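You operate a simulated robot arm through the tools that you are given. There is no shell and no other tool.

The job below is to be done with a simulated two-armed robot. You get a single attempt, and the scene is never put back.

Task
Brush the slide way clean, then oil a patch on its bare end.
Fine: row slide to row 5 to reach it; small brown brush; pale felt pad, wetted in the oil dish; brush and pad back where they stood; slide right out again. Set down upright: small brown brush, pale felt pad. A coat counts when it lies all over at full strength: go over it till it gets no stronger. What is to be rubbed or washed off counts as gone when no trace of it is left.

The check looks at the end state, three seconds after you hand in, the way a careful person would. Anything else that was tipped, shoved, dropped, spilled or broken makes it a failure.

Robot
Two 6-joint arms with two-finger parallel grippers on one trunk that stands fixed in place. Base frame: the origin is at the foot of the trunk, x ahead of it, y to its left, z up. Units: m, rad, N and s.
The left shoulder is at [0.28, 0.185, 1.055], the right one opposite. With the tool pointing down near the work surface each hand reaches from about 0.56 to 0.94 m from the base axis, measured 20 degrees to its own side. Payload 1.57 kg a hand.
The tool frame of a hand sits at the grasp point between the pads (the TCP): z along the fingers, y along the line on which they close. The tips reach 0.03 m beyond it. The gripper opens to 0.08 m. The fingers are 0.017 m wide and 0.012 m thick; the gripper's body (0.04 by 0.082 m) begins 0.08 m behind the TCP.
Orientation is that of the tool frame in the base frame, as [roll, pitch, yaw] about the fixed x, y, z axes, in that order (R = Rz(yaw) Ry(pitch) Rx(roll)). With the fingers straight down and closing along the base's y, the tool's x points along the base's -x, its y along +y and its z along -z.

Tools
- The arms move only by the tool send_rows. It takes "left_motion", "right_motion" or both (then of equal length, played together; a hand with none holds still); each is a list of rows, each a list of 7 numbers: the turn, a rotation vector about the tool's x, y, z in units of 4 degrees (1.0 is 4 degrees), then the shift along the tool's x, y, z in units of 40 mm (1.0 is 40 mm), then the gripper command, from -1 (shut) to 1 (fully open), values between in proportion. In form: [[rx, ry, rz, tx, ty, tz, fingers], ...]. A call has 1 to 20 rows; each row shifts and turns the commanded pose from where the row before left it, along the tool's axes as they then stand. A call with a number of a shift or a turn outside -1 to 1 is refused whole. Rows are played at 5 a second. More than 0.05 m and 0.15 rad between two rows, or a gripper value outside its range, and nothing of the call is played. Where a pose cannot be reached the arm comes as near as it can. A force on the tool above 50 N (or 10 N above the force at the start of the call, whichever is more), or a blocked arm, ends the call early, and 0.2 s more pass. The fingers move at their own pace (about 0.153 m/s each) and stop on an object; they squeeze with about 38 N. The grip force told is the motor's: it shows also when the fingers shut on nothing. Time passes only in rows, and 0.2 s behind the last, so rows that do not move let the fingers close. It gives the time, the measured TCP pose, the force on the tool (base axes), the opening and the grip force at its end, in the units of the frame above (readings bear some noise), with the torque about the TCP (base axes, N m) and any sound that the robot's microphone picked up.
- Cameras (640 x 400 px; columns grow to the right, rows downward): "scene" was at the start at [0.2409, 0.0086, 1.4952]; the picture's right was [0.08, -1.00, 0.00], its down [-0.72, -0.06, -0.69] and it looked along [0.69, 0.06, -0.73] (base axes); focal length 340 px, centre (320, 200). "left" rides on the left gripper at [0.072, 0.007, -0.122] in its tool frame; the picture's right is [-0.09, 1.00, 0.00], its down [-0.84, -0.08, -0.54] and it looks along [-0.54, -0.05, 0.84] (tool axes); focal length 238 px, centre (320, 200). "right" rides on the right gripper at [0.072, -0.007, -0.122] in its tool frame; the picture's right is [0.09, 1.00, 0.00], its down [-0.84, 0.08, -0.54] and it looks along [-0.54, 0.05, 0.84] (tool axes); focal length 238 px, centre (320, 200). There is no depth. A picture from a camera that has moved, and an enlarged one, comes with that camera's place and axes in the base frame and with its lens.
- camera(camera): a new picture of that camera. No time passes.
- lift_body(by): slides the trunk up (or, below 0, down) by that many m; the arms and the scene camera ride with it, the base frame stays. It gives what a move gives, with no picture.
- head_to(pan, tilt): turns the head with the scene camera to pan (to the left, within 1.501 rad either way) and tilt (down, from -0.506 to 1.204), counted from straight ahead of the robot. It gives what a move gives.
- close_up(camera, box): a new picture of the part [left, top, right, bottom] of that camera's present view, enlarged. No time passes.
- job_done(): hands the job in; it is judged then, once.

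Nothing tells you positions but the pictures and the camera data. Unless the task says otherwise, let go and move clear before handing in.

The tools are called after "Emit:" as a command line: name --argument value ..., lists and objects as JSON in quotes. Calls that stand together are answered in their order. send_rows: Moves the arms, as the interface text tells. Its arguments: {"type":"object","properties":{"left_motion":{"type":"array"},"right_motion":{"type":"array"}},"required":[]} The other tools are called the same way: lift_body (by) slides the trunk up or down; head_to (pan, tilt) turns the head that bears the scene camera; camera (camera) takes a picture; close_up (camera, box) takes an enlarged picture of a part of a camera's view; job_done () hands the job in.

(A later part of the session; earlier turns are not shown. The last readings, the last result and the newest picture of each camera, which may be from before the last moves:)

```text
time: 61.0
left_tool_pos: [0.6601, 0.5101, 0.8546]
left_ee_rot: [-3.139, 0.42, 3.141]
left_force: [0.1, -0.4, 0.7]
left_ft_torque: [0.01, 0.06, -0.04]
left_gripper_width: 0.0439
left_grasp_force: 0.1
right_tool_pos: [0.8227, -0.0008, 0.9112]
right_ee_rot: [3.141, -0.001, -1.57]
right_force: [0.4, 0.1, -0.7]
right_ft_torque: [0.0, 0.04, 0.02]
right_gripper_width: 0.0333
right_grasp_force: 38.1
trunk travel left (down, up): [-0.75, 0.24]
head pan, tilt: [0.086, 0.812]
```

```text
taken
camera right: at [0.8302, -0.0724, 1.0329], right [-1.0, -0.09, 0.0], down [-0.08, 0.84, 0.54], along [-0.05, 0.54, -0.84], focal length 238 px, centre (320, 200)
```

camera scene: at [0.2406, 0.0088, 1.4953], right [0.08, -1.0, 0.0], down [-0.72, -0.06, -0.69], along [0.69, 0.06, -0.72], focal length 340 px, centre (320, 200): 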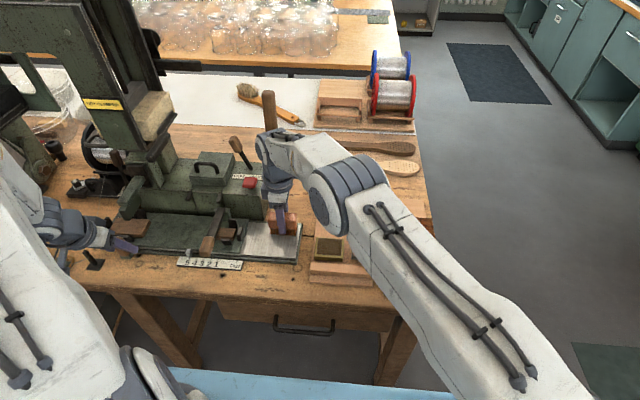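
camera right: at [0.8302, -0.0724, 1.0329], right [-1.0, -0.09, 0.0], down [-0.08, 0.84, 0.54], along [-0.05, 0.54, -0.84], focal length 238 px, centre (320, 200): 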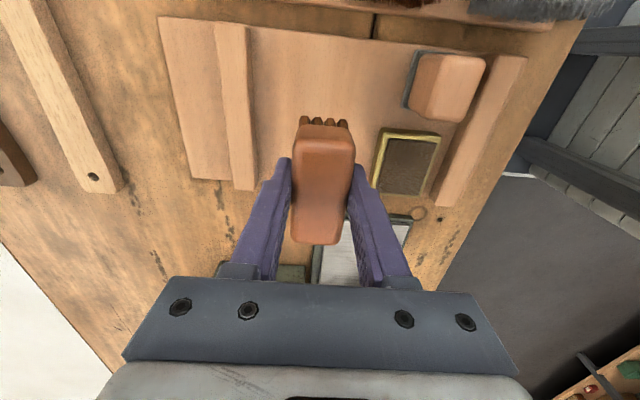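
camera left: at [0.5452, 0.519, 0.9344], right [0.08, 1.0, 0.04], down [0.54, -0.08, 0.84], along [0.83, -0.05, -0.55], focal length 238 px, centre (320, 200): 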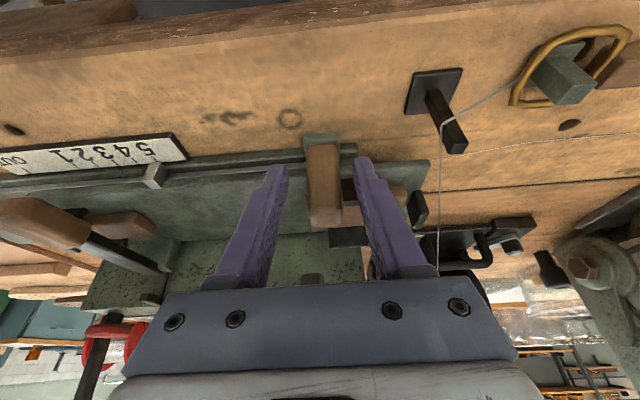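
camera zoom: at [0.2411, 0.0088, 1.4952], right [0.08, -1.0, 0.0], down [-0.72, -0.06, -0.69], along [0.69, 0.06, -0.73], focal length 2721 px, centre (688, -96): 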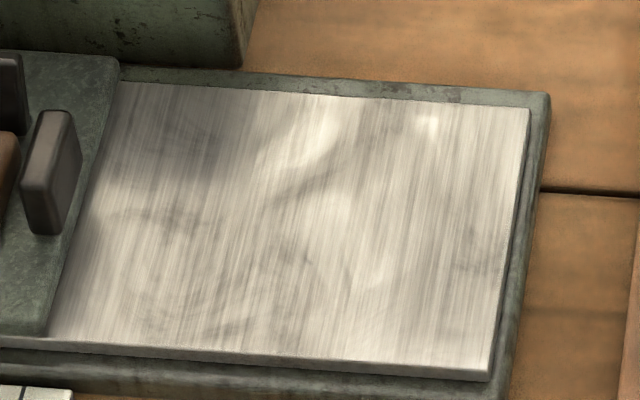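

The second image is identical to the first, so the dust is gone and only metal texture remains. Now I'll set the brush back where it stood.

Emit:
send_rows --right_motion '[[0, 0, 0, 0, -0.15, 0, -1], [0, 0, 0, 0, 0, 0.8, -1], [0, 0, 0, 0, 0, 0.7, -1], [0, 0, 0, 0, 0, 0.25, -1], [0, 0, 0, 0, 0, 0, -1]]'

Emit:
close_up --camera "scene" --box '[280, 140, 420, 290]'

```text
time: 62.2
left_tool_pos: [0.6595, 0.5115, 0.8528]
left_ee_rot: [-3.141, 0.42, -3.141]
left_force: [-1.1, -0.8, -0.2]
left_ft_torque: [0.0, 0.02, -0.01]
left_gripper_width: 0.044
left_grasp_force: 0.0
right_tool_pos: [0.8284, -0.001, 0.8415]
right_ee_rot: [-3.141, 0.0, -1.57]
right_force: [0.6, 0.6, -1.0]
right_ft_torque: [0.02, -0.02, 0.0]
right_gripper_width: 0.0334
right_grasp_force: 37.4
trunk travel left (down, up): [-0.75, 0.24]
head pan, tilt: [0.086, 0.812]
```

```text
2.67 times, centred on (350, 215) of scene
camera zoom: at [0.2411, 0.0088, 1.4952], right [0.08, -1.0, 0.0], down [-0.72, -0.06, -0.69], along [0.69, 0.06, -0.73], focal length 907 px, centre (240, 160)
```

zoom: 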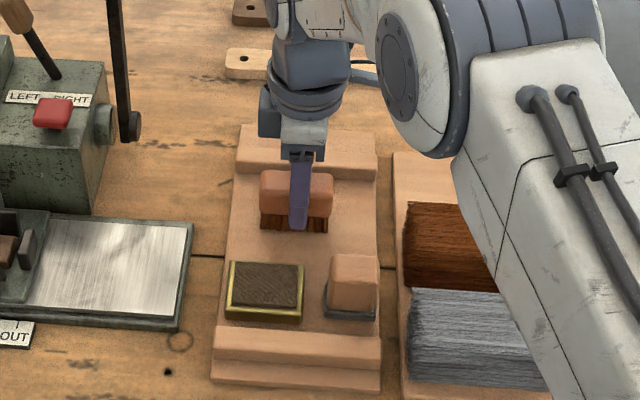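

Emit:
send_rows --right_motion '[[0, 0, 0, 0, 0, 0.05, -1], [0, 0, 0, 0, 0, 0.04, -1], [0, 0, 0, 0, 0, 0, -1]]'

```text
time: 63.0
left_tool_pos: [0.6597, 0.5111, 0.8538]
left_ee_rot: [3.141, 0.419, -3.141]
left_force: [0.1, 0.6, 0.6]
left_ft_torque: [-0.02, 0.01, -0.04]
left_gripper_width: 0.044
left_grasp_force: 0.0
right_tool_pos: [0.8286, -0.0003, 0.8375]
right_ee_rot: [3.14, 0.0, -1.57]
right_force: [-0.6, 0.0, -0.8]
right_ft_torque: [0.01, 0.03, -0.03]
right_gripper_width: 0.0333
right_grasp_force: 38.1
trunk travel left (down, up): [-0.75, 0.24]
head pan, tilt: [0.086, 0.812]
```

Emit:
send_rows --right_motion '[[0, 0, 0, 0, 0, 0.03, -1], [0, 0, 0, 0, 0, 0, -1]]'

```text
time: 63.6
left_tool_pos: [0.6599, 0.5119, 0.8527]
left_ee_rot: [-3.141, 0.42, -3.141]
left_force: [0.5, -0.1, -0.6]
left_ft_torque: [0.01, 0.02, 0.03]
left_gripper_width: 0.044
left_grasp_force: 0.1
right_tool_pos: [0.8289, -0.0016, 0.8363]
right_ee_rot: [3.141, 0.0, -1.57]
right_force: [0.9, 0.4, -0.6]
right_ft_torque: [0.02, 0.01, 0.0]
right_gripper_width: 0.033
right_grasp_force: 37.7
trunk travel left (down, up): [-0.75, 0.24]
head pan, tilt: [0.086, 0.812]
```

Emit:
send_rows --right_motion '[[0, 0, 0, 0, 0, 0.025, -1], [0, 0, 0, 0, 0, 0, -1]]'

Emit:
send_rows --right_motion '[[0, 0, 0, 0, 0, 0.025, -1], [0, 0, 0, 0, 0, 0, -1]]'

```text
time: 64.2
left_tool_pos: [0.6596, 0.5126, 0.8545]
left_ee_rot: [-3.141, 0.419, 3.141]
left_force: [0.6, 0.8, -0.4]
left_ft_torque: [0.01, -0.02, 0.02]
left_gripper_width: 0.044
left_grasp_force: 0.1
right_tool_pos: [0.829, -0.0011, 0.836]
right_ee_rot: [-3.14, 0.0, -1.57]
right_force: [-1.2, -1.5, 7.5]
right_ft_torque: [0.18, 0.12, 0.01]
right_gripper_width: 0.0331
right_grasp_force: 37.9
trunk travel left (down, up): [-0.75, 0.24]
head pan, tilt: [0.086, 0.812]
```

```text
time: 64.8
left_tool_pos: [0.6585, 0.5113, 0.8545]
left_ee_rot: [3.141, 0.419, -3.141]
left_force: [0.3, 0.1, -0.6]
left_ft_torque: [0.04, 0.0, -0.02]
left_gripper_width: 0.044
left_grasp_force: 0.1
right_tool_pos: [0.828, -0.0012, 0.8368]
right_ee_rot: [-3.14, 0.0, -1.569]
right_force: [-4.7, -2.7, 17.9]
right_ft_torque: [0.07, 0.3, 0.02]
right_gripper_width: 0.0331
right_grasp_force: 38.0
trunk travel left (down, up): [-0.75, 0.24]
head pan, tilt: [0.086, 0.812]
```

The brush is firmly on the tray. I'll relieve the pressure, open, and rise.

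Emit:
send_rows --right_motion '[[0, 0, 0, 0, 0, -0.03, -1], [0, 0, 0, 0, 0, 0, -0.1], [0, 0, 0, 0, 0, 0, 0.3], [0, 0, 0, 0, 0, 0, 0.4], [0, 0, 0, 0, 0, -0.5, 0.4], [0, 0, 0, 0, 0, -0.9, 0.4], [0, 0, 0, 0, 0, -0.9, 0.4], [0, 0, 0, 0, 0, 0, 0.4]]'

Emit:
close_up --camera "scene" --box '[280, 140, 420, 290]'

Emit:
camera --camera "right"

```text
time: 66.6
left_tool_pos: [0.6605, 0.512, 0.8535]
left_ee_rot: [3.141, 0.418, 3.14]
left_force: [0.4, 0.0, -0.4]
left_ft_torque: [-0.02, 0.0, -0.02]
left_gripper_width: 0.0439
left_grasp_force: 0.0
right_tool_pos: [0.829, -0.0009, 0.9284]
right_ee_rot: [3.141, -0.001, -1.571]
right_force: [0.0, -0.1, 0.3]
right_ft_torque: [0.01, -0.01, 0.0]
right_gripper_width: 0.056
right_grasp_force: 0.0
trunk travel left (down, up): [-0.75, 0.24]
head pan, tilt: [0.086, 0.812]
```

```text
2.67 times, centred on (350, 215) of scene
camera zoom: at [0.2408, 0.0088, 1.4953], right [0.08, -1.0, 0.0], down [-0.72, -0.06, -0.69], along [0.69, 0.06, -0.73], focal length 907 px, centre (240, 160)
```

zoom: 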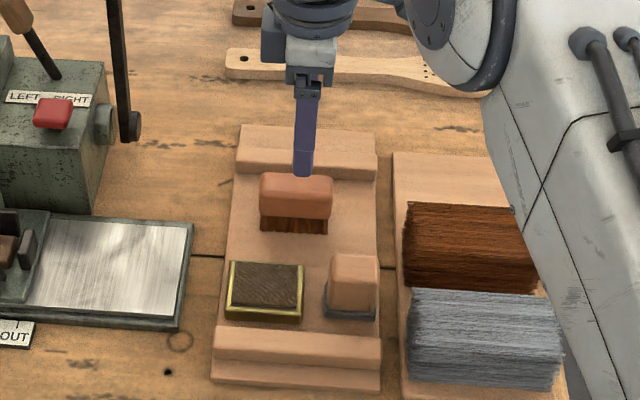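

```text
taken
camera right: at [0.8353, -0.0739, 1.0502], right [-1.0, -0.09, 0.0], down [-0.08, 0.84, 0.54], along [-0.05, 0.54, -0.84], focal length 238 px, centre (320, 200)
```

right: 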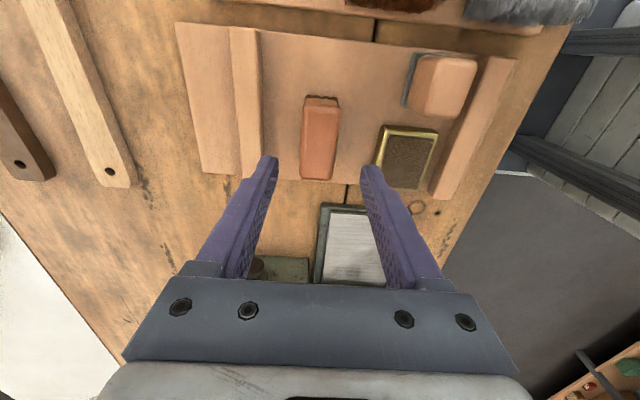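

The brush is back upright in its place. I'll move over to the pale felt pad for a look.

Emit:
send_rows --right_motion '[[0, 0, 0, 0.3, 0.6, 0, 0.6], [0, 0, 0, 0.35, 0.6, 0, 0.6], [0, 0, 0, 0.35, 0.6, 0, 0.6], [0, 0, 0, 0.35, 0.6, 0, 0.6], [0, 0, 0, 0, 0, 0, 0.6]]'

Emit:
camera --camera "right"

Emit:
close_up --camera "right" --box '[200, 60, 440, 280]'

Emit:
close_up --camera "scene" --box '[300, 210, 400, 290]'

```text
time: 67.8
left_tool_pos: [0.6601, 0.512, 0.8535]
left_ee_rot: [3.141, 0.42, -3.14]
left_force: [-0.2, -0.2, 0.3]
left_ft_torque: [-0.03, 0.01, 0.02]
left_gripper_width: 0.0441
left_grasp_force: 0.1
right_tool_pos: [0.7353, -0.0547, 0.9298]
right_ee_rot: [-3.141, -0.001, -1.57]
right_force: [0.0, -0.1, -0.4]
right_ft_torque: [0.02, 0.0, 0.0]
right_gripper_width: 0.064
right_grasp_force: 0.0
trunk travel left (down, up): [-0.75, 0.24]
head pan, tilt: [0.086, 0.812]
```

```text
taken
camera right: at [0.7419, -0.1269, 1.0512], right [-1.0, -0.09, 0.0], down [-0.08, 0.84, 0.54], along [-0.05, 0.54, -0.84], focal length 238 px, centre (320, 200)
```

right: 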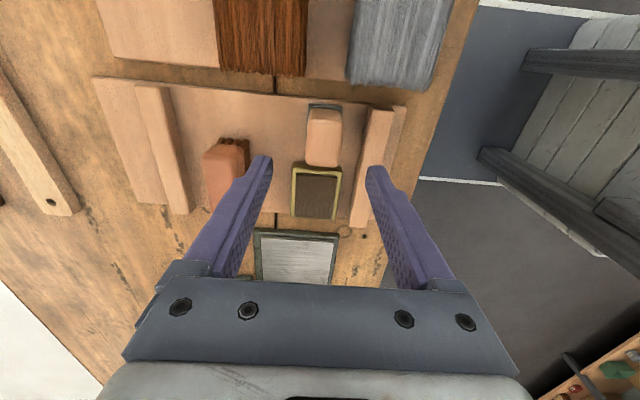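

```text
1.82 times, centred on (320, 170) of right
camera zoom: at [0.7419, -0.1269, 1.0512], right [-1.0, -0.09, 0.0], down [-0.08, 0.84, 0.54], along [-0.05, 0.54, -0.84], focal length 433 px, centre (320, 254)
```

zoom: 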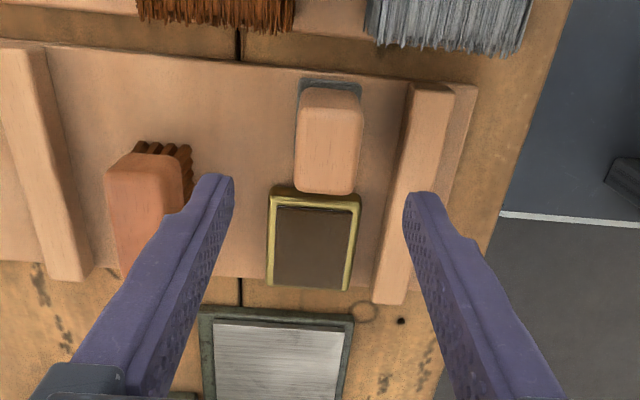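

```text
5.00 times, centred on (350, 250) of scene
camera zoom: at [0.2408, 0.0087, 1.4953], right [0.08, -1.0, 0.0], down [-0.72, -0.06, -0.69], along [0.69, 0.06, -0.73], focal length 1701 px, centre (170, -50)
```

zoom: 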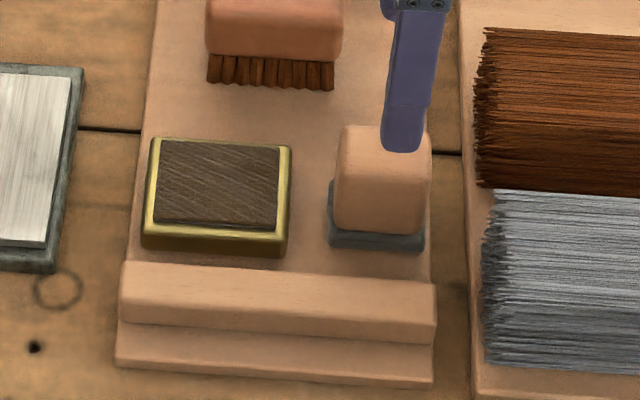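

The pad block is about 0.034 (x) × 0.043 (y), centred near (0.729, -0.053) with its top at z≈0.843, standing on slightly wider felt. I'll lower onto it and grip.

Emit:
send_rows --right_motion '[[0, 0, 0, -0.04, 0.16, 0, 0.4], [0, 0, 0, 0, 0, 0.9, 0.4], [0, 0, 0, 0, 0, 0.9, 0.4], [0, 0, 0, 0, 0, 0.35, 0.4], [0, 0, 0, 0, 0, 0, 0.4]]'

Emit:
close_up --camera "right" --box '[200, 60, 440, 280]'

Emit:
close_up --camera "scene" --box '[300, 210, 400, 290]'

```text
time: 69.0
left_tool_pos: [0.6604, 0.5117, 0.8548]
left_ee_rot: [3.139, 0.419, -3.141]
left_force: [0.3, 0.3, -0.3]
left_ft_torque: [-0.02, -0.02, -0.02]
left_gripper_width: 0.0438
left_grasp_force: 0.2
right_tool_pos: [0.7277, -0.0528, 0.8417]
right_ee_rot: [3.141, 0.001, -1.57]
right_force: [-0.2, 0.1, 0.2]
right_ft_torque: [-0.01, 0.02, -0.05]
right_gripper_width: 0.056
right_grasp_force: 0.0
trunk travel left (down, up): [-0.75, 0.24]
head pan, tilt: [0.086, 0.812]
```

```text
1.82 times, centred on (320, 170) of right
camera zoom: at [0.7348, -0.1249, 0.9634], right [-1.0, -0.09, 0.0], down [-0.08, 0.84, 0.54], along [-0.05, 0.54, -0.84], focal length 433 px, centre (320, 254)
```

zoom: 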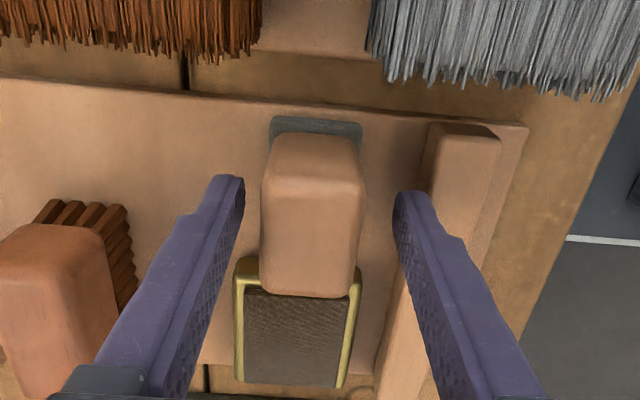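

```text
5.00 times, centred on (350, 250) of scene
camera zoom: at [0.241, 0.0088, 1.4952], right [0.08, -1.0, 0.0], down [-0.72, -0.06, -0.69], along [0.69, 0.06, -0.73], focal length 1701 px, centre (170, -50)
```

zoom: 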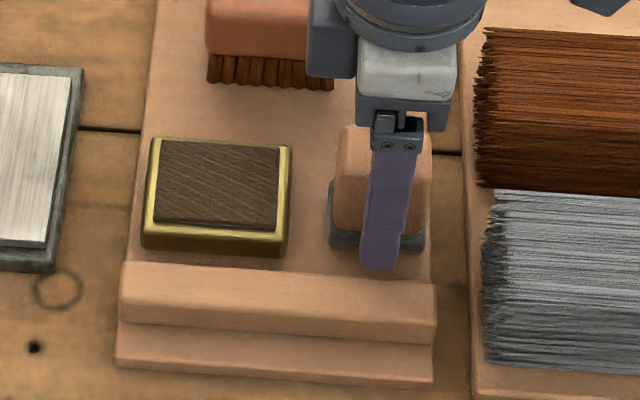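

Well straddled. I'll shift a hair and close.

Emit:
send_rows --right_motion '[[0, 0, 0, 0, -0.04, 0, 0.3], [0, 0, 0, 0, 0, 0, 0], [0, 0, 0, 0, 0, 0, -0.3], [0, 0, 0, 0, 0, 0, -1], [0, 0, 0, 0, 0, 0, -1]]'

Emit:
close_up --camera "right" --box '[200, 60, 440, 280]'

```text
time: 70.2
left_tool_pos: [0.6599, 0.5113, 0.8533]
left_ee_rot: [3.141, 0.42, 3.141]
left_force: [0.3, -0.1, -0.1]
left_ft_torque: [-0.02, -0.02, 0.0]
left_gripper_width: 0.0442
left_grasp_force: 0.0
right_tool_pos: [0.7291, -0.0525, 0.8417]
right_ee_rot: [3.14, -0.001, -1.57]
right_force: [0.4, 0.3, 1.8]
right_ft_torque: [-0.02, 0.02, 0.03]
right_gripper_width: 0.031
right_grasp_force: 37.9
trunk travel left (down, up): [-0.75, 0.24]
head pan, tilt: [0.086, 0.812]
```

```text
1.82 times, centred on (320, 170) of right
camera zoom: at [0.7361, -0.1245, 0.9635], right [-1.0, -0.09, 0.0], down [-0.08, 0.84, 0.54], along [-0.05, 0.54, -0.84], focal length 433 px, centre (320, 254)
```

zoom: 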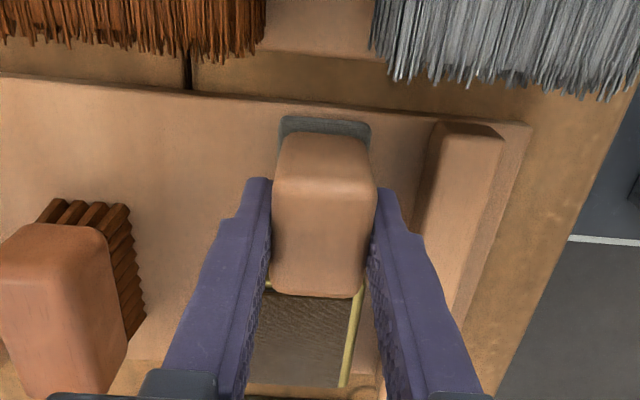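

The pad is gripped at 0.031 m, with put-back pose (0.729, -0.0525, 0.8417). I'll lift and move over the oil dish, centred near (0.734, 0.0265).

Emit:
send_rows --right_motion '[[0, 0, 0, 0, 0, -0.5, -1], [0, 0, 0, 0, 0, -0.9, -1], [0, 0, 0, -0.66, -0.04, 0, -1], [0, 0, 0, -0.66, -0.04, 0, -1], [0, 0, 0, -0.66, -0.04, 0, -1], [0, 0, 0, 0, 0, 0.6, -1], [0, 0, 0, 0, 0, 0, -1]]'

Emit:
close_up --camera "right" --box '[200, 60, 440, 280]'

Emit:
close_up --camera "scene" --box '[290, 200, 390, 280]'

```text
time: 71.8
left_tool_pos: [0.6608, 0.5114, 0.8547]
left_ee_rot: [-3.141, 0.418, 3.141]
left_force: [-0.7, -0.1, 0.8]
left_ft_torque: [0.02, -0.01, -0.03]
left_gripper_width: 0.0441
left_grasp_force: 0.0
right_tool_pos: [0.7343, 0.0263, 0.8727]
right_ee_rot: [3.141, 0.001, -1.571]
right_force: [-0.7, 0.2, 0.1]
right_ft_torque: [-0.01, -0.03, -0.03]
right_gripper_width: 0.0311
right_grasp_force: 38.1
trunk travel left (down, up): [-0.75, 0.24]
head pan, tilt: [0.086, 0.812]
```

```text
1.82 times, centred on (320, 170) of right
camera zoom: at [0.7409, -0.0456, 0.995], right [-1.0, -0.09, 0.0], down [-0.08, 0.84, 0.54], along [-0.05, 0.54, -0.84], focal length 433 px, centre (320, 254)
```

zoom: 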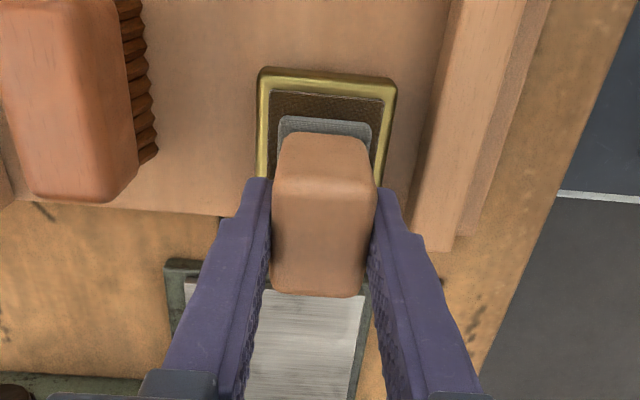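

```text
5.00 times, centred on (340, 240) of scene
camera zoom: at [0.2411, 0.0088, 1.4952], right [0.08, -1.0, 0.0], down [-0.72, -0.06, -0.69], along [0.69, 0.06, -0.73], focal length 1701 px, centre (220, 0)
```

zoom: 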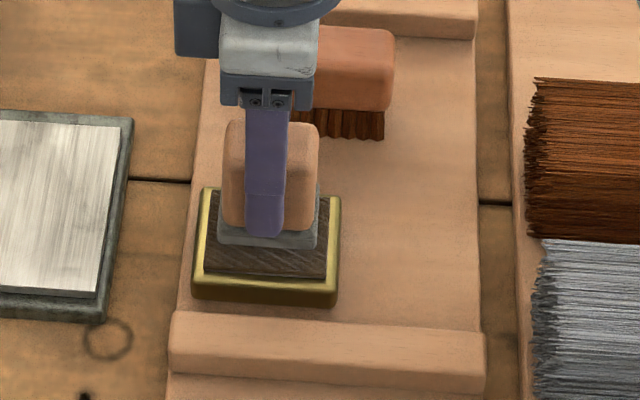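

The pad is well centred above the dish. I'll lower it gently to contact.

Emit:
send_rows --right_motion '[[0, 0, 0, 0, -0.03, 0.2, -1], [0, 0, 0, 0, 0, 0.1, -1], [0, 0, 0, 0, 0, 0, -1]]'

Emit:
send_rows --right_motion '[[0, 0, 0, 0, 0, 0.05, -1], [0, 0, 0, 0, 0, 0.03, -1], [0, 0, 0, 0, 0, 0, -1]]'

Emit:
send_rows --right_motion '[[0, 0, 0, 0, 0, 0.04, -1], [0, 0, 0, 0, 0, 0, -1]]'

```text
time: 72.6
left_tool_pos: [0.6591, 0.5102, 0.8554]
left_ee_rot: [-3.141, 0.418, -3.141]
left_force: [0.0, 1.0, -0.5]
left_ft_torque: [0.01, -0.02, -0.02]
left_gripper_width: 0.044
left_grasp_force: 0.1
right_tool_pos: [0.7362, 0.0251, 0.864]
right_ee_rot: [-3.139, 0.001, -1.57]
right_force: [-4.7, -2.6, 21.1]
right_ft_torque: [-0.19, 0.31, -0.01]
right_gripper_width: 0.0311
right_grasp_force: 37.7
trunk travel left (down, up): [-0.75, 0.24]
head pan, tilt: [0.086, 0.812]
```

```text
time: 73.4
left_tool_pos: [0.6592, 0.511, 0.8555]
left_ee_rot: [-3.141, 0.42, -3.141]
left_force: [-0.2, -1.2, -0.1]
left_ft_torque: [0.04, 0.02, 0.0]
left_gripper_width: 0.044
left_grasp_force: 0.2
right_tool_pos: [0.7351, 0.0255, 0.8612]
right_ee_rot: [-3.136, 0.003, -1.571]
right_force: [-4.8, -3.8, 40.5]
right_ft_torque: [0.02, 0.34, -0.05]
right_gripper_width: 0.0313
right_grasp_force: 37.9
trunk travel left (down, up): [-0.75, 0.24]
head pan, tilt: [0.086, 0.812]
```

```text
time: 74.0
left_tool_pos: [0.6591, 0.5119, 0.8555]
left_ee_rot: [3.14, 0.419, -3.141]
left_force: [-0.1, -0.4, -0.2]
left_ft_torque: [0.01, 0.03, 0.01]
left_gripper_width: 0.0442
left_grasp_force: 0.1
right_tool_pos: [0.7361, 0.0264, 0.8595]
right_ee_rot: [-3.135, 0.005, -1.57]
right_force: [-0.7, -2.9, 40.1]
right_ft_torque: [0.03, 0.31, -0.02]
right_gripper_width: 0.0311
right_grasp_force: 37.4
trunk travel left (down, up): [-0.75, 0.24]
head pan, tilt: [0.086, 0.812]
```

That pressed harder than needed, and the pad slid up a few mm in the grip. I'll lift off and check the pad.

Emit:
send_rows --right_motion '[[0, 0, 0, 0, 0, -0.2, -1], [0, 0, 0, 0, 0, -0.6, -1], [0, 0, 0, 0, 0, 0, -1]]'

Emit:
close_up --camera "right" --box '[200, 60, 440, 280]'

Emit:
close_up --camera "scene" --box '[290, 200, 390, 280]'

```text
time: 74.8
left_tool_pos: [0.6596, 0.5118, 0.8528]
left_ee_rot: [3.14, 0.42, -3.141]
left_force: [-0.1, -0.1, 0.9]
left_ft_torque: [0.03, 0.01, -0.02]
left_gripper_width: 0.0439
left_grasp_force: 0.1
right_tool_pos: [0.7342, 0.0256, 0.8877]
right_ee_rot: [3.14, -0.004, -1.572]
right_force: [0.1, 0.2, -0.2]
right_ft_torque: [0.02, 0.0, -0.02]
right_gripper_width: 0.0311
right_grasp_force: 38.0
trunk travel left (down, up): [-0.75, 0.24]
head pan, tilt: [0.086, 0.812]
```

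```text
1.82 times, centred on (320, 170) of right
camera zoom: at [0.7415, -0.0457, 1.0092], right [-1.0, -0.09, 0.0], down [-0.08, 0.84, 0.54], along [-0.05, 0.54, -0.84], focal length 433 px, centre (320, 254)
```

zoom: 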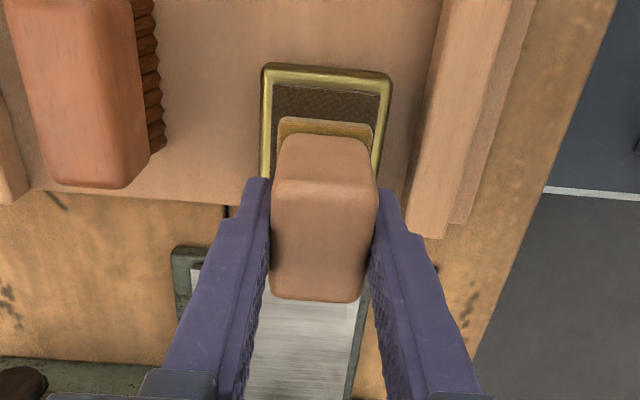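

```text
5.00 times, centred on (340, 240) of scene
camera zoom: at [0.2409, 0.0087, 1.4951], right [0.08, -1.0, 0.0], down [-0.72, -0.06, -0.69], along [0.69, 0.06, -0.73], focal length 1701 px, centre (220, 0)
```

zoom: 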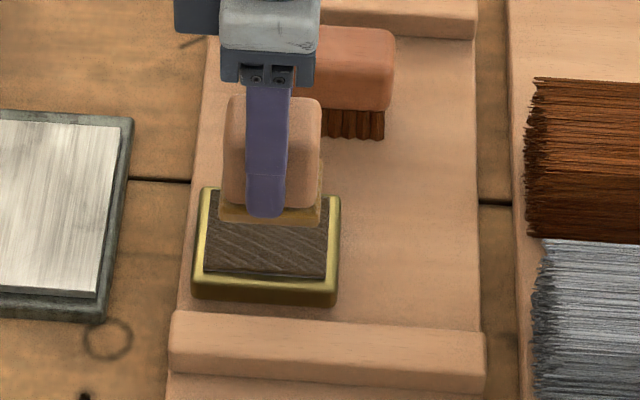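

The felt is now amber, so it has taken oil. I'll carry it over the way and lower gently.

Emit:
send_rows --right_motion '[[0, 0, 0, -0.78, 0, 0, -1], [0, 0, 0, -0.78, 0, 0, -1], [0, 0, 0, -0.78, 0.1, 0, -1], [0, 0, 0, -0.78, 0.1, 0, -1], [0, 0, 0, 0, 0, 0.5, -1], [0, 0, 0, 0, 0, 0.28, -1], [0, 0, 0, 0, 0, 0, -1]]'

Emit:
close_up --camera "scene" --box '[230, 190, 320, 275]'

```text
time: 76.4
left_tool_pos: [0.659, 0.5123, 0.8534]
left_ee_rot: [-3.141, 0.419, 3.141]
left_force: [0.9, -0.4, -0.2]
left_ft_torque: [0.01, 0.0, 0.05]
left_gripper_width: 0.0441
left_grasp_force: 0.1
right_tool_pos: [0.7268, 0.1521, 0.8567]
right_ee_rot: [3.141, 0.0, -1.57]
right_force: [-0.4, -0.2, -0.9]
right_ft_torque: [0.01, 0.03, -0.03]
right_gripper_width: 0.0315
right_grasp_force: 38.1
trunk travel left (down, up): [-0.75, 0.24]
head pan, tilt: [0.086, 0.812]
```

```text
4.71 times, centred on (275, 232) of scene
camera zoom: at [0.241, 0.0088, 1.4952], right [0.08, -1.0, 0.0], down [-0.72, -0.06, -0.69], along [0.69, 0.06, -0.73], focal length 1601 px, centre (532, 47)
```

zoom: 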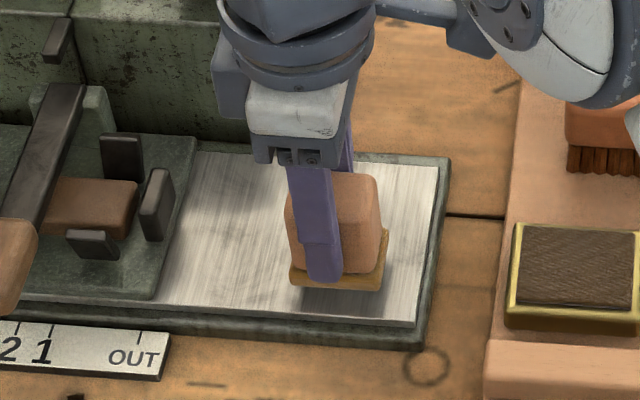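

Emit:
send_rows --right_motion '[[0, 0, 0, 0, 0, 0.08, -1], [0, 0, 0, 0, 0, 0.05, -1], [0, 0, 0, 0, 0, 0, -1]]'

```text
time: 77.2
left_tool_pos: [0.659, 0.5128, 0.8534]
left_ee_rot: [3.14, 0.419, 3.141]
left_force: [0.6, 0.8, 0.1]
left_ft_torque: [0.02, -0.01, -0.01]
left_gripper_width: 0.0441
left_grasp_force: 0.1
right_tool_pos: [0.7271, 0.1502, 0.852]
right_ee_rot: [-3.14, -0.001, -1.57]
right_force: [0.4, -0.9, -0.4]
right_ft_torque: [-0.02, -0.03, -0.02]
right_gripper_width: 0.0313
right_grasp_force: 38.0
trunk travel left (down, up): [-0.75, 0.24]
head pan, tilt: [0.086, 0.812]
```

Emit:
send_rows --right_motion '[[0, 0, 0, 0, 0, 0.05, -1], [0, 0, 0, 0, 0, 0, -1]]'

Emit:
send_rows --right_motion '[[0, 0, 0, 0, 0, 0.04, -1], [0, 0, 0, 0, 0, 0, -1]]'

```text
time: 77.8
left_tool_pos: [0.6608, 0.5113, 0.8536]
left_ee_rot: [-3.141, 0.418, 3.141]
left_force: [0.3, 0.1, 0.1]
left_ft_torque: [0.0, -0.05, -0.02]
left_gripper_width: 0.0439
left_grasp_force: 0.1
right_tool_pos: [0.7273, 0.1512, 0.8509]
right_ee_rot: [3.141, 0.0, -1.571]
right_force: [0.1, 0.0, -0.1]
right_ft_torque: [-0.02, 0.0, 0.0]
right_gripper_width: 0.031
right_grasp_force: 37.3
trunk travel left (down, up): [-0.75, 0.24]
head pan, tilt: [0.086, 0.812]
```

```text
time: 78.4
left_tool_pos: [0.6604, 0.5116, 0.854]
left_ee_rot: [3.141, 0.419, 3.141]
left_force: [0.6, -0.4, -1.0]
left_ft_torque: [-0.02, -0.06, -0.07]
left_gripper_width: 0.044
left_grasp_force: 0.1
right_tool_pos: [0.7264, 0.1496, 0.8489]
right_ee_rot: [-3.141, 0.0, -1.57]
right_force: [-0.5, -0.1, -0.1]
right_ft_torque: [-0.04, -0.02, 0.01]
right_gripper_width: 0.0311
right_grasp_force: 38.4
trunk travel left (down, up): [-0.75, 0.24]
head pan, tilt: [0.086, 0.812]
```

Emit:
send_rows --right_motion '[[0, 0, 0, 0, 0, 0.03, -1], [0, 0, 0, 0, 0, 0, -1]]'

Emit:
send_rows --right_motion '[[0, 0, 0, 0, 0, 0.03, -1], [0, 0, 0, 0, 0, 0, -1]]'

Emit:
close_up --camera "scene" --box '[230, 190, 320, 275]'

```text
time: 79.0
left_tool_pos: [0.6606, 0.5108, 0.8547]
left_ee_rot: [3.141, 0.42, 3.141]
left_force: [-1.0, -0.2, -0.4]
left_ft_torque: [0.0, 0.0, 0.02]
left_gripper_width: 0.0439
left_grasp_force: 0.1
right_tool_pos: [0.7255, 0.1503, 0.8467]
right_ee_rot: [-3.14, 0.0, -1.57]
right_force: [-0.1, -0.5, 0.3]
right_ft_torque: [-0.01, -0.03, -0.02]
right_gripper_width: 0.031
right_grasp_force: 38.1
trunk travel left (down, up): [-0.75, 0.24]
head pan, tilt: [0.086, 0.812]
```

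```text
time: 79.6
left_tool_pos: [0.6604, 0.5118, 0.8538]
left_ee_rot: [3.141, 0.419, 3.141]
left_force: [0.8, -0.2, -0.5]
left_ft_torque: [0.02, 0.0, -0.02]
left_gripper_width: 0.044
left_grasp_force: 0.0
right_tool_pos: [0.7265, 0.1518, 0.8462]
right_ee_rot: [-3.141, 0.0, -1.571]
right_force: [0.4, -0.5, 2.0]
right_ft_torque: [0.03, 0.01, 0.0]
right_gripper_width: 0.031
right_grasp_force: 37.4
trunk travel left (down, up): [-0.75, 0.24]
head pan, tilt: [0.086, 0.812]
```

```text
4.71 times, centred on (275, 232) of scene
camera zoom: at [0.2409, 0.0087, 1.4953], right [0.08, -1.0, 0.0], down [-0.72, -0.06, -0.69], along [0.69, 0.06, -0.73], focal length 1601 px, centre (532, 47)
```

zoom: 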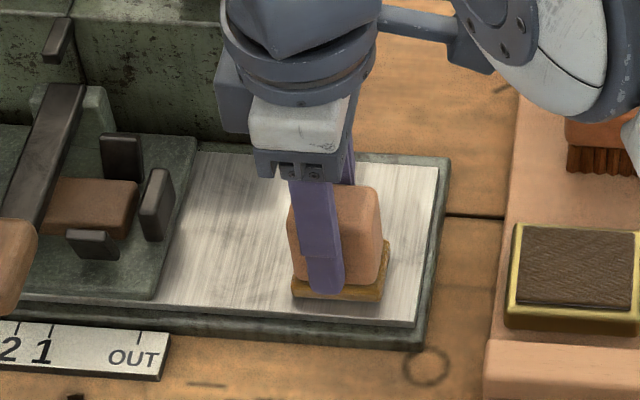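

Contact at z≈0.846. I'll press lightly and stroke across.

Emit:
send_rows --right_motion '[[0, 0, 0, 0, 0, 0.025, -1], [0, 0, 0, 0, -0.2, 0, -1], [0, 0, 0, 0, -0.2, 0, -1], [0, 0, 0, 0, -0.2, 0, -1], [0, 0, 0, 0, -0.2, 0, -1], [0, 0, 0, 0, -0.2, 0, -1], [0, 0, 0, 0, -0.2, 0, -1], [0, 0, 0, 0, -0.2, 0, -1], [0, 0, 0, 0, 0, 0, -1]]'

Emit:
close_up --camera "scene" --box '[230, 190, 320, 275]'

```text
time: 81.6
left_tool_pos: [0.6592, 0.5106, 0.854]
left_ee_rot: [3.14, 0.421, 3.141]
left_force: [-0.5, -0.4, -0.8]
left_ft_torque: [0.0, -0.01, 0.02]
left_gripper_width: 0.044
left_grasp_force: 0.1
right_tool_pos: [0.783, 0.1505, 0.8461]
right_ee_rot: [-3.138, 0.002, -1.571]
right_force: [-7.3, 0.9, 25.7]
right_ft_torque: [0.19, 0.33, 0.02]
right_gripper_width: 0.0312
right_grasp_force: 37.8
trunk travel left (down, up): [-0.75, 0.24]
head pan, tilt: [0.086, 0.812]
```

```text
4.71 times, centred on (275, 232) of scene
camera zoom: at [0.2394, 0.0085, 1.4956], right [0.08, -1.0, 0.0], down [-0.72, -0.06, -0.69], along [0.69, 0.06, -0.72], focal length 1601 px, centre (532, 47)
```

zoom: 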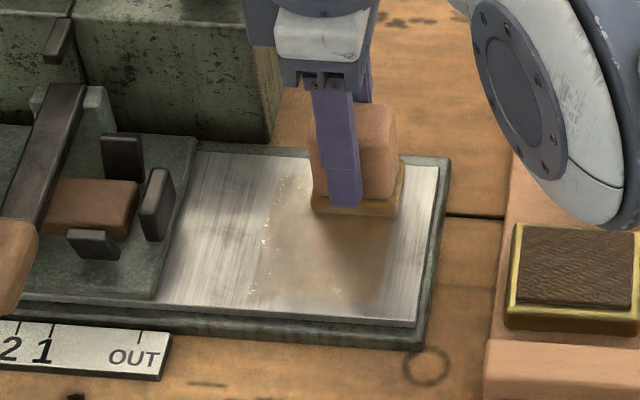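

Oil is laying down. I'll continue overlapping strokes, covering y from about 0.135 to 0.19.

Emit:
send_rows --right_motion '[[0, 0, 0, 0, 0.28, -0.02, -1], [0, 0, 0, 0, 0.28, 0, -1], [0, 0, 0, 0, 0.28, 0, -1], [0, 0, 0, 0, 0.28, 0, -1], [0, 0, 0, 0, 0.33, 0, -1], [0, 0, 0, -0.3, 0, 0, -1], [0, 0, 0, -0.3, 0, 0, -1], [0, 0, 0, 0, -0.28, 0, -1], [0, 0, 0, 0, -0.28, 0, -1], [0, 0, 0, 0, -0.28, 0, -1], [0, 0, 0, 0, -0.28, 0, -1], [0, 0, 0, 0, -0.28, 0, -1], [0, 0, 0, 0, 0, 0, -1]]'

Emit:
close_up --camera "scene" --box '[230, 190, 320, 275]'

```text
time: 84.4
left_tool_pos: [0.6589, 0.5127, 0.8531]
left_ee_rot: [3.141, 0.418, 3.141]
left_force: [0.0, -0.5, 0.3]
left_ft_torque: [-0.02, 0.02, 0.05]
left_gripper_width: 0.0439
left_grasp_force: 0.1
right_tool_pos: [0.7824, 0.1752, 0.8463]
right_ee_rot: [-3.14, 0.001, -1.571]
right_force: [-3.1, 1.7, 13.0]
right_ft_torque: [0.17, 0.17, 0.02]
right_gripper_width: 0.031
right_grasp_force: 38.3
trunk travel left (down, up): [-0.75, 0.24]
head pan, tilt: [0.086, 0.812]
```

```text
4.71 times, centred on (275, 232) of scene
camera zoom: at [0.2402, 0.0087, 1.4954], right [0.08, -1.0, 0.0], down [-0.72, -0.06, -0.69], along [0.69, 0.06, -0.72], focal length 1601 px, centre (532, 47)
```

zoom: 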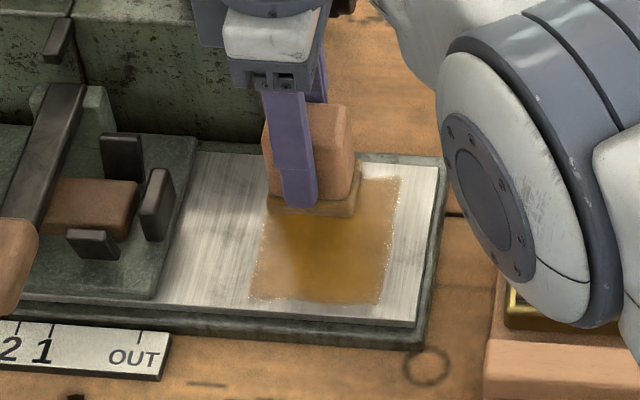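

The coat is filling a patch of about x 0.704–0.79, y 0.128–0.196. I'll keep going over it evenly.

Emit:
send_rows --right_motion '[[0, 0, 0, 0, 0.28, 0, -1], [0, 0, 0, 0, 0.28, 0, -1], [0, 0, 0, 0, 0.28, 0, -1], [0, 0, 0, 0, 0.28, 0, -1], [0, 0, 0, 0, 0.38, 0, -1], [0, 0, 0, 0.35, 0, 0, -1], [0, 0, 0, 0.35, 0, 0, -1], [0, 0, 0, 0, -0.28, 0, -1], [0, 0, 0, 0, -0.28, 0, -1], [0, 0, 0, 0, -0.28, 0, -1], [0, 0, 0, 0, -0.28, 0, -1], [0, 0, 0, 0, -0.38, 0, -1], [0, 0, 0, 0, 0.28, 0, -1], [0, 0, 0, 0, 0.28, 0, -1], [0, 0, 0, 0, 0.28, 0, -1], [0, 0, 0, 0, 0.28, 0, -1], [0, 0, 0, 0, 0.38, 0, -1], [0, 0, 0, 0, 0, 0, -1]]'

Emit:
close_up --camera "scene" --box '[230, 190, 320, 275]'

```text
time: 88.2
left_tool_pos: [0.6597, 0.5117, 0.8542]
left_ee_rot: [-3.141, 0.418, 3.141]
left_force: [-0.5, 0.2, 0.3]
left_ft_torque: [-0.02, -0.01, 0.0]
left_gripper_width: 0.044
left_grasp_force: 0.0
right_tool_pos: [0.7199, 0.1453, 0.8465]
right_ee_rot: [3.14, 0.0, -1.572]
right_force: [-0.3, 0.4, 3.8]
right_ft_torque: [0.1, -0.05, -0.01]
right_gripper_width: 0.0313
right_grasp_force: 38.0
trunk travel left (down, up): [-0.75, 0.24]
head pan, tilt: [0.086, 0.812]
```

```text
4.71 times, centred on (275, 232) of scene
camera zoom: at [0.2408, 0.0088, 1.4952], right [0.08, -1.0, 0.0], down [-0.72, -0.06, -0.69], along [0.69, 0.06, -0.73], focal length 1601 px, centre (532, 47)
```

zoom: 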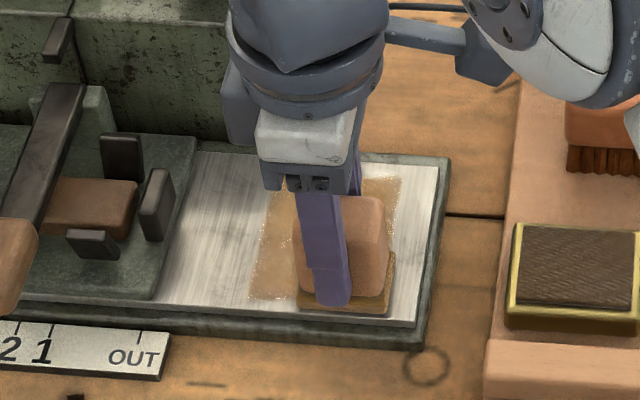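

The +y side is still paler. I'll continue there with slightly more pressure.

Emit:
send_rows --right_motion '[[0, 0, 0, -0.4, 0, 0.03, -1], [0, 0, 0, -0.4, 0, 0, -1], [0, 0, 0, 0, -0.28, 0, -1], [0, 0, 0, 0, -0.28, 0, -1], [0, 0, 0, 0, -0.28, 0, -1], [0, 0, 0, 0, -0.28, 0, -1], [0, 0, 0, 0, -0.28, 0, -1], [0, 0, 0, 0, 0.28, 0, -1], [0, 0, 0, 0, 0.28, 0, -1], [0, 0, 0, 0, 0.28, 0, -1], [0, 0, 0, 0, 0.28, 0, -1], [0, 0, 0, 0, 0.28, 0, -1], [0, 0, 0, 0, -0.28, 0, -1], [0, 0, 0, 0, -0.28, 0, -1], [0, 0, 0, 0, -0.28, 0, -1], [0, 0, 0, 0, -0.28, 0, -1], [0, 0, 0, 0, -0.28, 0, -1], [0, 0, 0, 0, 0, 0, -1]]'

Emit:
close_up --camera "scene" --box '[230, 190, 320, 275]'

```text
time: 92.0
left_tool_pos: [0.6587, 0.5123, 0.8545]
left_ee_rot: [3.141, 0.419, 3.14]
left_force: [0.0, 0.1, -0.2]
left_ft_torque: [-0.02, 0.01, -0.02]
left_gripper_width: 0.0439
left_grasp_force: 0.1
right_tool_pos: [0.7771, 0.1791, 0.8447]
right_ee_rot: [-3.14, 0.001, -1.571]
right_force: [-5.5, 1.6, 16.5]
right_ft_torque: [0.07, 0.26, -0.01]
right_gripper_width: 0.0309
right_grasp_force: 38.0
trunk travel left (down, up): [-0.75, 0.24]
head pan, tilt: [0.086, 0.812]
```

```text
4.71 times, centred on (275, 232) of scene
camera zoom: at [0.24, 0.0087, 1.4954], right [0.08, -1.0, 0.0], down [-0.72, -0.06, -0.69], along [0.69, 0.06, -0.72], focal length 1601 px, centre (532, 47)
```

zoom: 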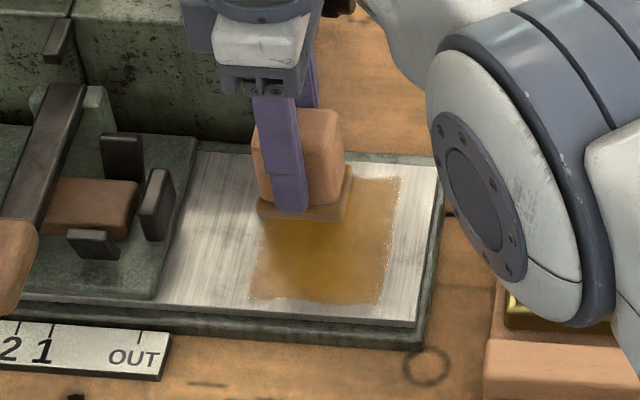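

I'll lift off and look at how even the coat is.

Emit:
send_rows --right_motion '[[0, 0, 0, 0, 0, -0.5, -1], [0, 0, 0, 0.8, 0.2, -0.5, -1], [0, 0, 0, 0.9, 0.2, 0, -1], [0, 0, 0, 0.9, 0.2, 0, -1], [0, 0, 0, 0.9, 0.2, 0, -1], [0, 0, 0, 0.4, 0.2, 0, -1], [0, 0, 0, 0, 0, 0, -1]]'

Emit:
close_up --camera "scene" --box '[250, 212, 298, 262]'

Emit:
close_up --camera "scene" --box '[290, 200, 390, 280]'

Emit:
camera --camera "right"

```text
time: 93.6
left_tool_pos: [0.6601, 0.5114, 0.8532]
left_ee_rot: [-3.141, 0.418, -3.141]
left_force: [-0.2, 0.1, -1.3]
left_ft_torque: [-0.02, -0.03, -0.04]
left_gripper_width: 0.0439
left_grasp_force: 0.1
right_tool_pos: [0.737, 0.0229, 0.884]
right_ee_rot: [-3.141, 0.0, -1.571]
right_force: [-0.3, -0.2, -1.1]
right_ft_torque: [-0.02, 0.02, 0.01]
right_gripper_width: 0.031
right_grasp_force: 37.4
trunk travel left (down, up): [-0.75, 0.24]
head pan, tilt: [0.086, 0.812]
```

```text
8.00 times, centred on (274, 237) of scene
camera zoom: at [0.2409, 0.0087, 1.4952], right [0.08, -1.0, 0.0], down [-0.72, -0.06, -0.69], along [0.69, 0.06, -0.73], focal length 2721 px, centre (688, -96)
```

zoom: 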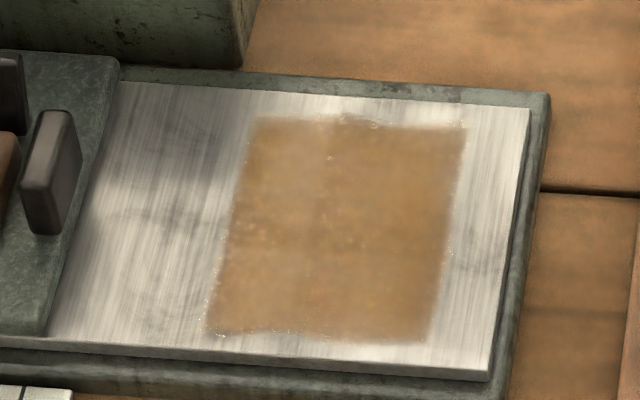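

```text
5.00 times, centred on (340, 240) of scene
camera zoom: at [0.2409, 0.0087, 1.4952], right [0.08, -1.0, 0.0], down [-0.72, -0.06, -0.69], along [0.69, 0.06, -0.73], focal length 1701 px, centre (220, 0)
```

zoom: 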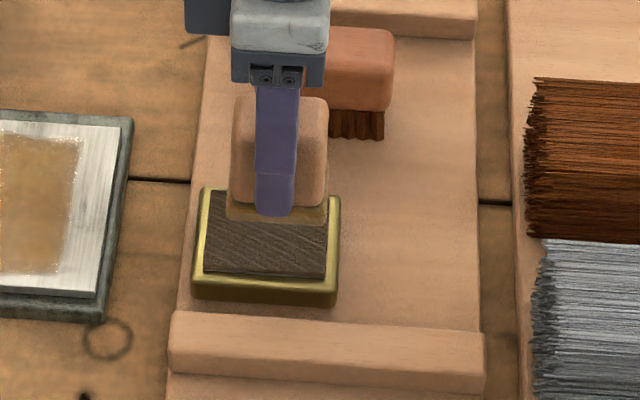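

```text
taken
camera right: at [0.7444, -0.0498, 1.006], right [-1.0, -0.09, 0.0], down [-0.08, 0.84, 0.54], along [-0.05, 0.54, -0.84], focal length 238 px, centre (320, 200)
```

right: 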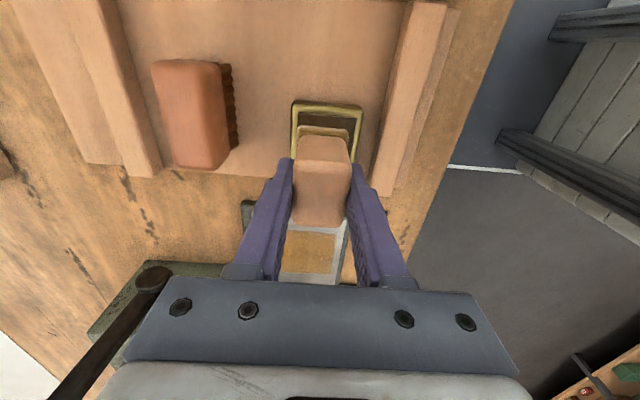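

The patch is coated but a bit thin at the +y edge, and the felt has gone paler. I'll re-wet the pad gently and go over the patch again.

Emit:
send_rows --right_motion '[[0, 0, 0, -0.08, 0.03, 0.4, -1], [0, 0, 0, 0, 0, 0.12, -1], [0, 0, 0, 0, 0, 0, -1]]'

Emit:
send_rows --right_motion '[[0, 0, 0, 0, 0, 0.03, -1], [0, 0, 0, 0, 0, 0, -1]]'

```text
time: 94.4
left_tool_pos: [0.6594, 0.5108, 0.8536]
left_ee_rot: [-3.141, 0.419, -3.142]
left_force: [0.3, -0.4, 0.0]
left_ft_torque: [0.03, 0.02, -0.02]
left_gripper_width: 0.0438
left_grasp_force: 0.0
right_tool_pos: [0.7365, 0.0261, 0.8637]
right_ee_rot: [3.141, -0.002, -1.572]
right_force: [0.1, -0.1, 0.7]
right_ft_torque: [0.0, 0.03, 0.0]
right_gripper_width: 0.0311
right_grasp_force: 37.9
trunk travel left (down, up): [-0.75, 0.24]
head pan, tilt: [0.086, 0.812]
```

```text
time: 95.0
left_tool_pos: [0.6608, 0.5122, 0.8546]
left_ee_rot: [-3.142, 0.42, 3.141]
left_force: [-0.6, -1.0, 1.0]
left_ft_torque: [0.02, 0.0, 0.02]
left_gripper_width: 0.044
left_grasp_force: 0.0
right_tool_pos: [0.7368, 0.0259, 0.862]
right_ee_rot: [-3.14, -0.001, -1.571]
right_force: [0.0, -0.7, -1.2]
right_ft_torque: [0.02, 0.01, -0.02]
right_gripper_width: 0.0309
right_grasp_force: 37.8
trunk travel left (down, up): [-0.75, 0.24]
head pan, tilt: [0.086, 0.812]
```

Emit:
send_rows --right_motion '[[0, 0, 0, 0, 0, 0.04, -1], [0, 0, 0, 0, 0, 0, -1]]'

Emit:
send_rows --right_motion '[[0, 0, 0, 0, 0, 0.03, -1], [0, 0, 0, 0, 0, 0, -1]]'

```text
time: 95.6
left_tool_pos: [0.6596, 0.5115, 0.8537]
left_ee_rot: [-3.141, 0.419, -3.141]
left_force: [-0.4, 0.0, 0.2]
left_ft_torque: [0.01, -0.01, 0.04]
left_gripper_width: 0.0438
left_grasp_force: 0.0
right_tool_pos: [0.7359, 0.027, 0.8618]
right_ee_rot: [-3.141, 0.0, -1.57]
right_force: [0.2, -0.5, -0.8]
right_ft_torque: [0.02, -0.01, 0.03]
right_gripper_width: 0.0312
right_grasp_force: 37.9
trunk travel left (down, up): [-0.75, 0.24]
head pan, tilt: [0.086, 0.812]
```

```text
time: 96.2
left_tool_pos: [0.6592, 0.512, 0.8534]
left_ee_rot: [3.141, 0.421, -3.141]
left_force: [0.2, 0.0, 0.3]
left_ft_torque: [0.01, 0.01, 0.01]
left_gripper_width: 0.0441
left_grasp_force: 0.0
right_tool_pos: [0.7363, 0.0247, 0.8605]
right_ee_rot: [-3.141, 0.001, -1.571]
right_force: [-0.8, -0.2, 1.1]
right_ft_torque: [0.04, -0.01, 0.0]
right_gripper_width: 0.031
right_grasp_force: 37.7
trunk travel left (down, up): [-0.75, 0.24]
head pan, tilt: [0.086, 0.812]
```

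Emit:
send_rows --right_motion '[[0, 0, 0, 0, 0, 0.03, -1], [0, 0, 0, 0, 0, 0, -1], [0, 0, 0, 0, 0, 0, -1]]'

Emit:
close_up --camera "scene" --box '[290, 200, 390, 280]'

```text
time: 97.0
left_tool_pos: [0.6593, 0.5117, 0.8541]
left_ee_rot: [3.141, 0.418, -3.141]
left_force: [-0.6, -1.1, 0.5]
left_ft_torque: [0.01, -0.02, 0.0]
left_gripper_width: 0.0442
left_grasp_force: 0.1
right_tool_pos: [0.7367, 0.0267, 0.8595]
right_ee_rot: [-3.14, 0.001, -1.569]
right_force: [-2.2, 0.3, 10.4]
right_ft_torque: [0.05, 0.12, 0.03]
right_gripper_width: 0.0311
right_grasp_force: 38.0
trunk travel left (down, up): [-0.75, 0.24]
head pan, tilt: [0.086, 0.812]
```

```text
5.00 times, centred on (340, 240) of scene
camera zoom: at [0.2404, 0.0087, 1.4954], right [0.08, -1.0, 0.0], down [-0.72, -0.06, -0.69], along [0.69, 0.06, -0.72], focal length 1701 px, centre (220, 0)
```

zoom: 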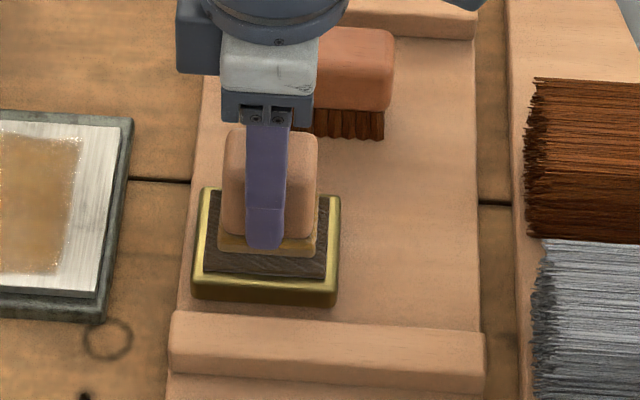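

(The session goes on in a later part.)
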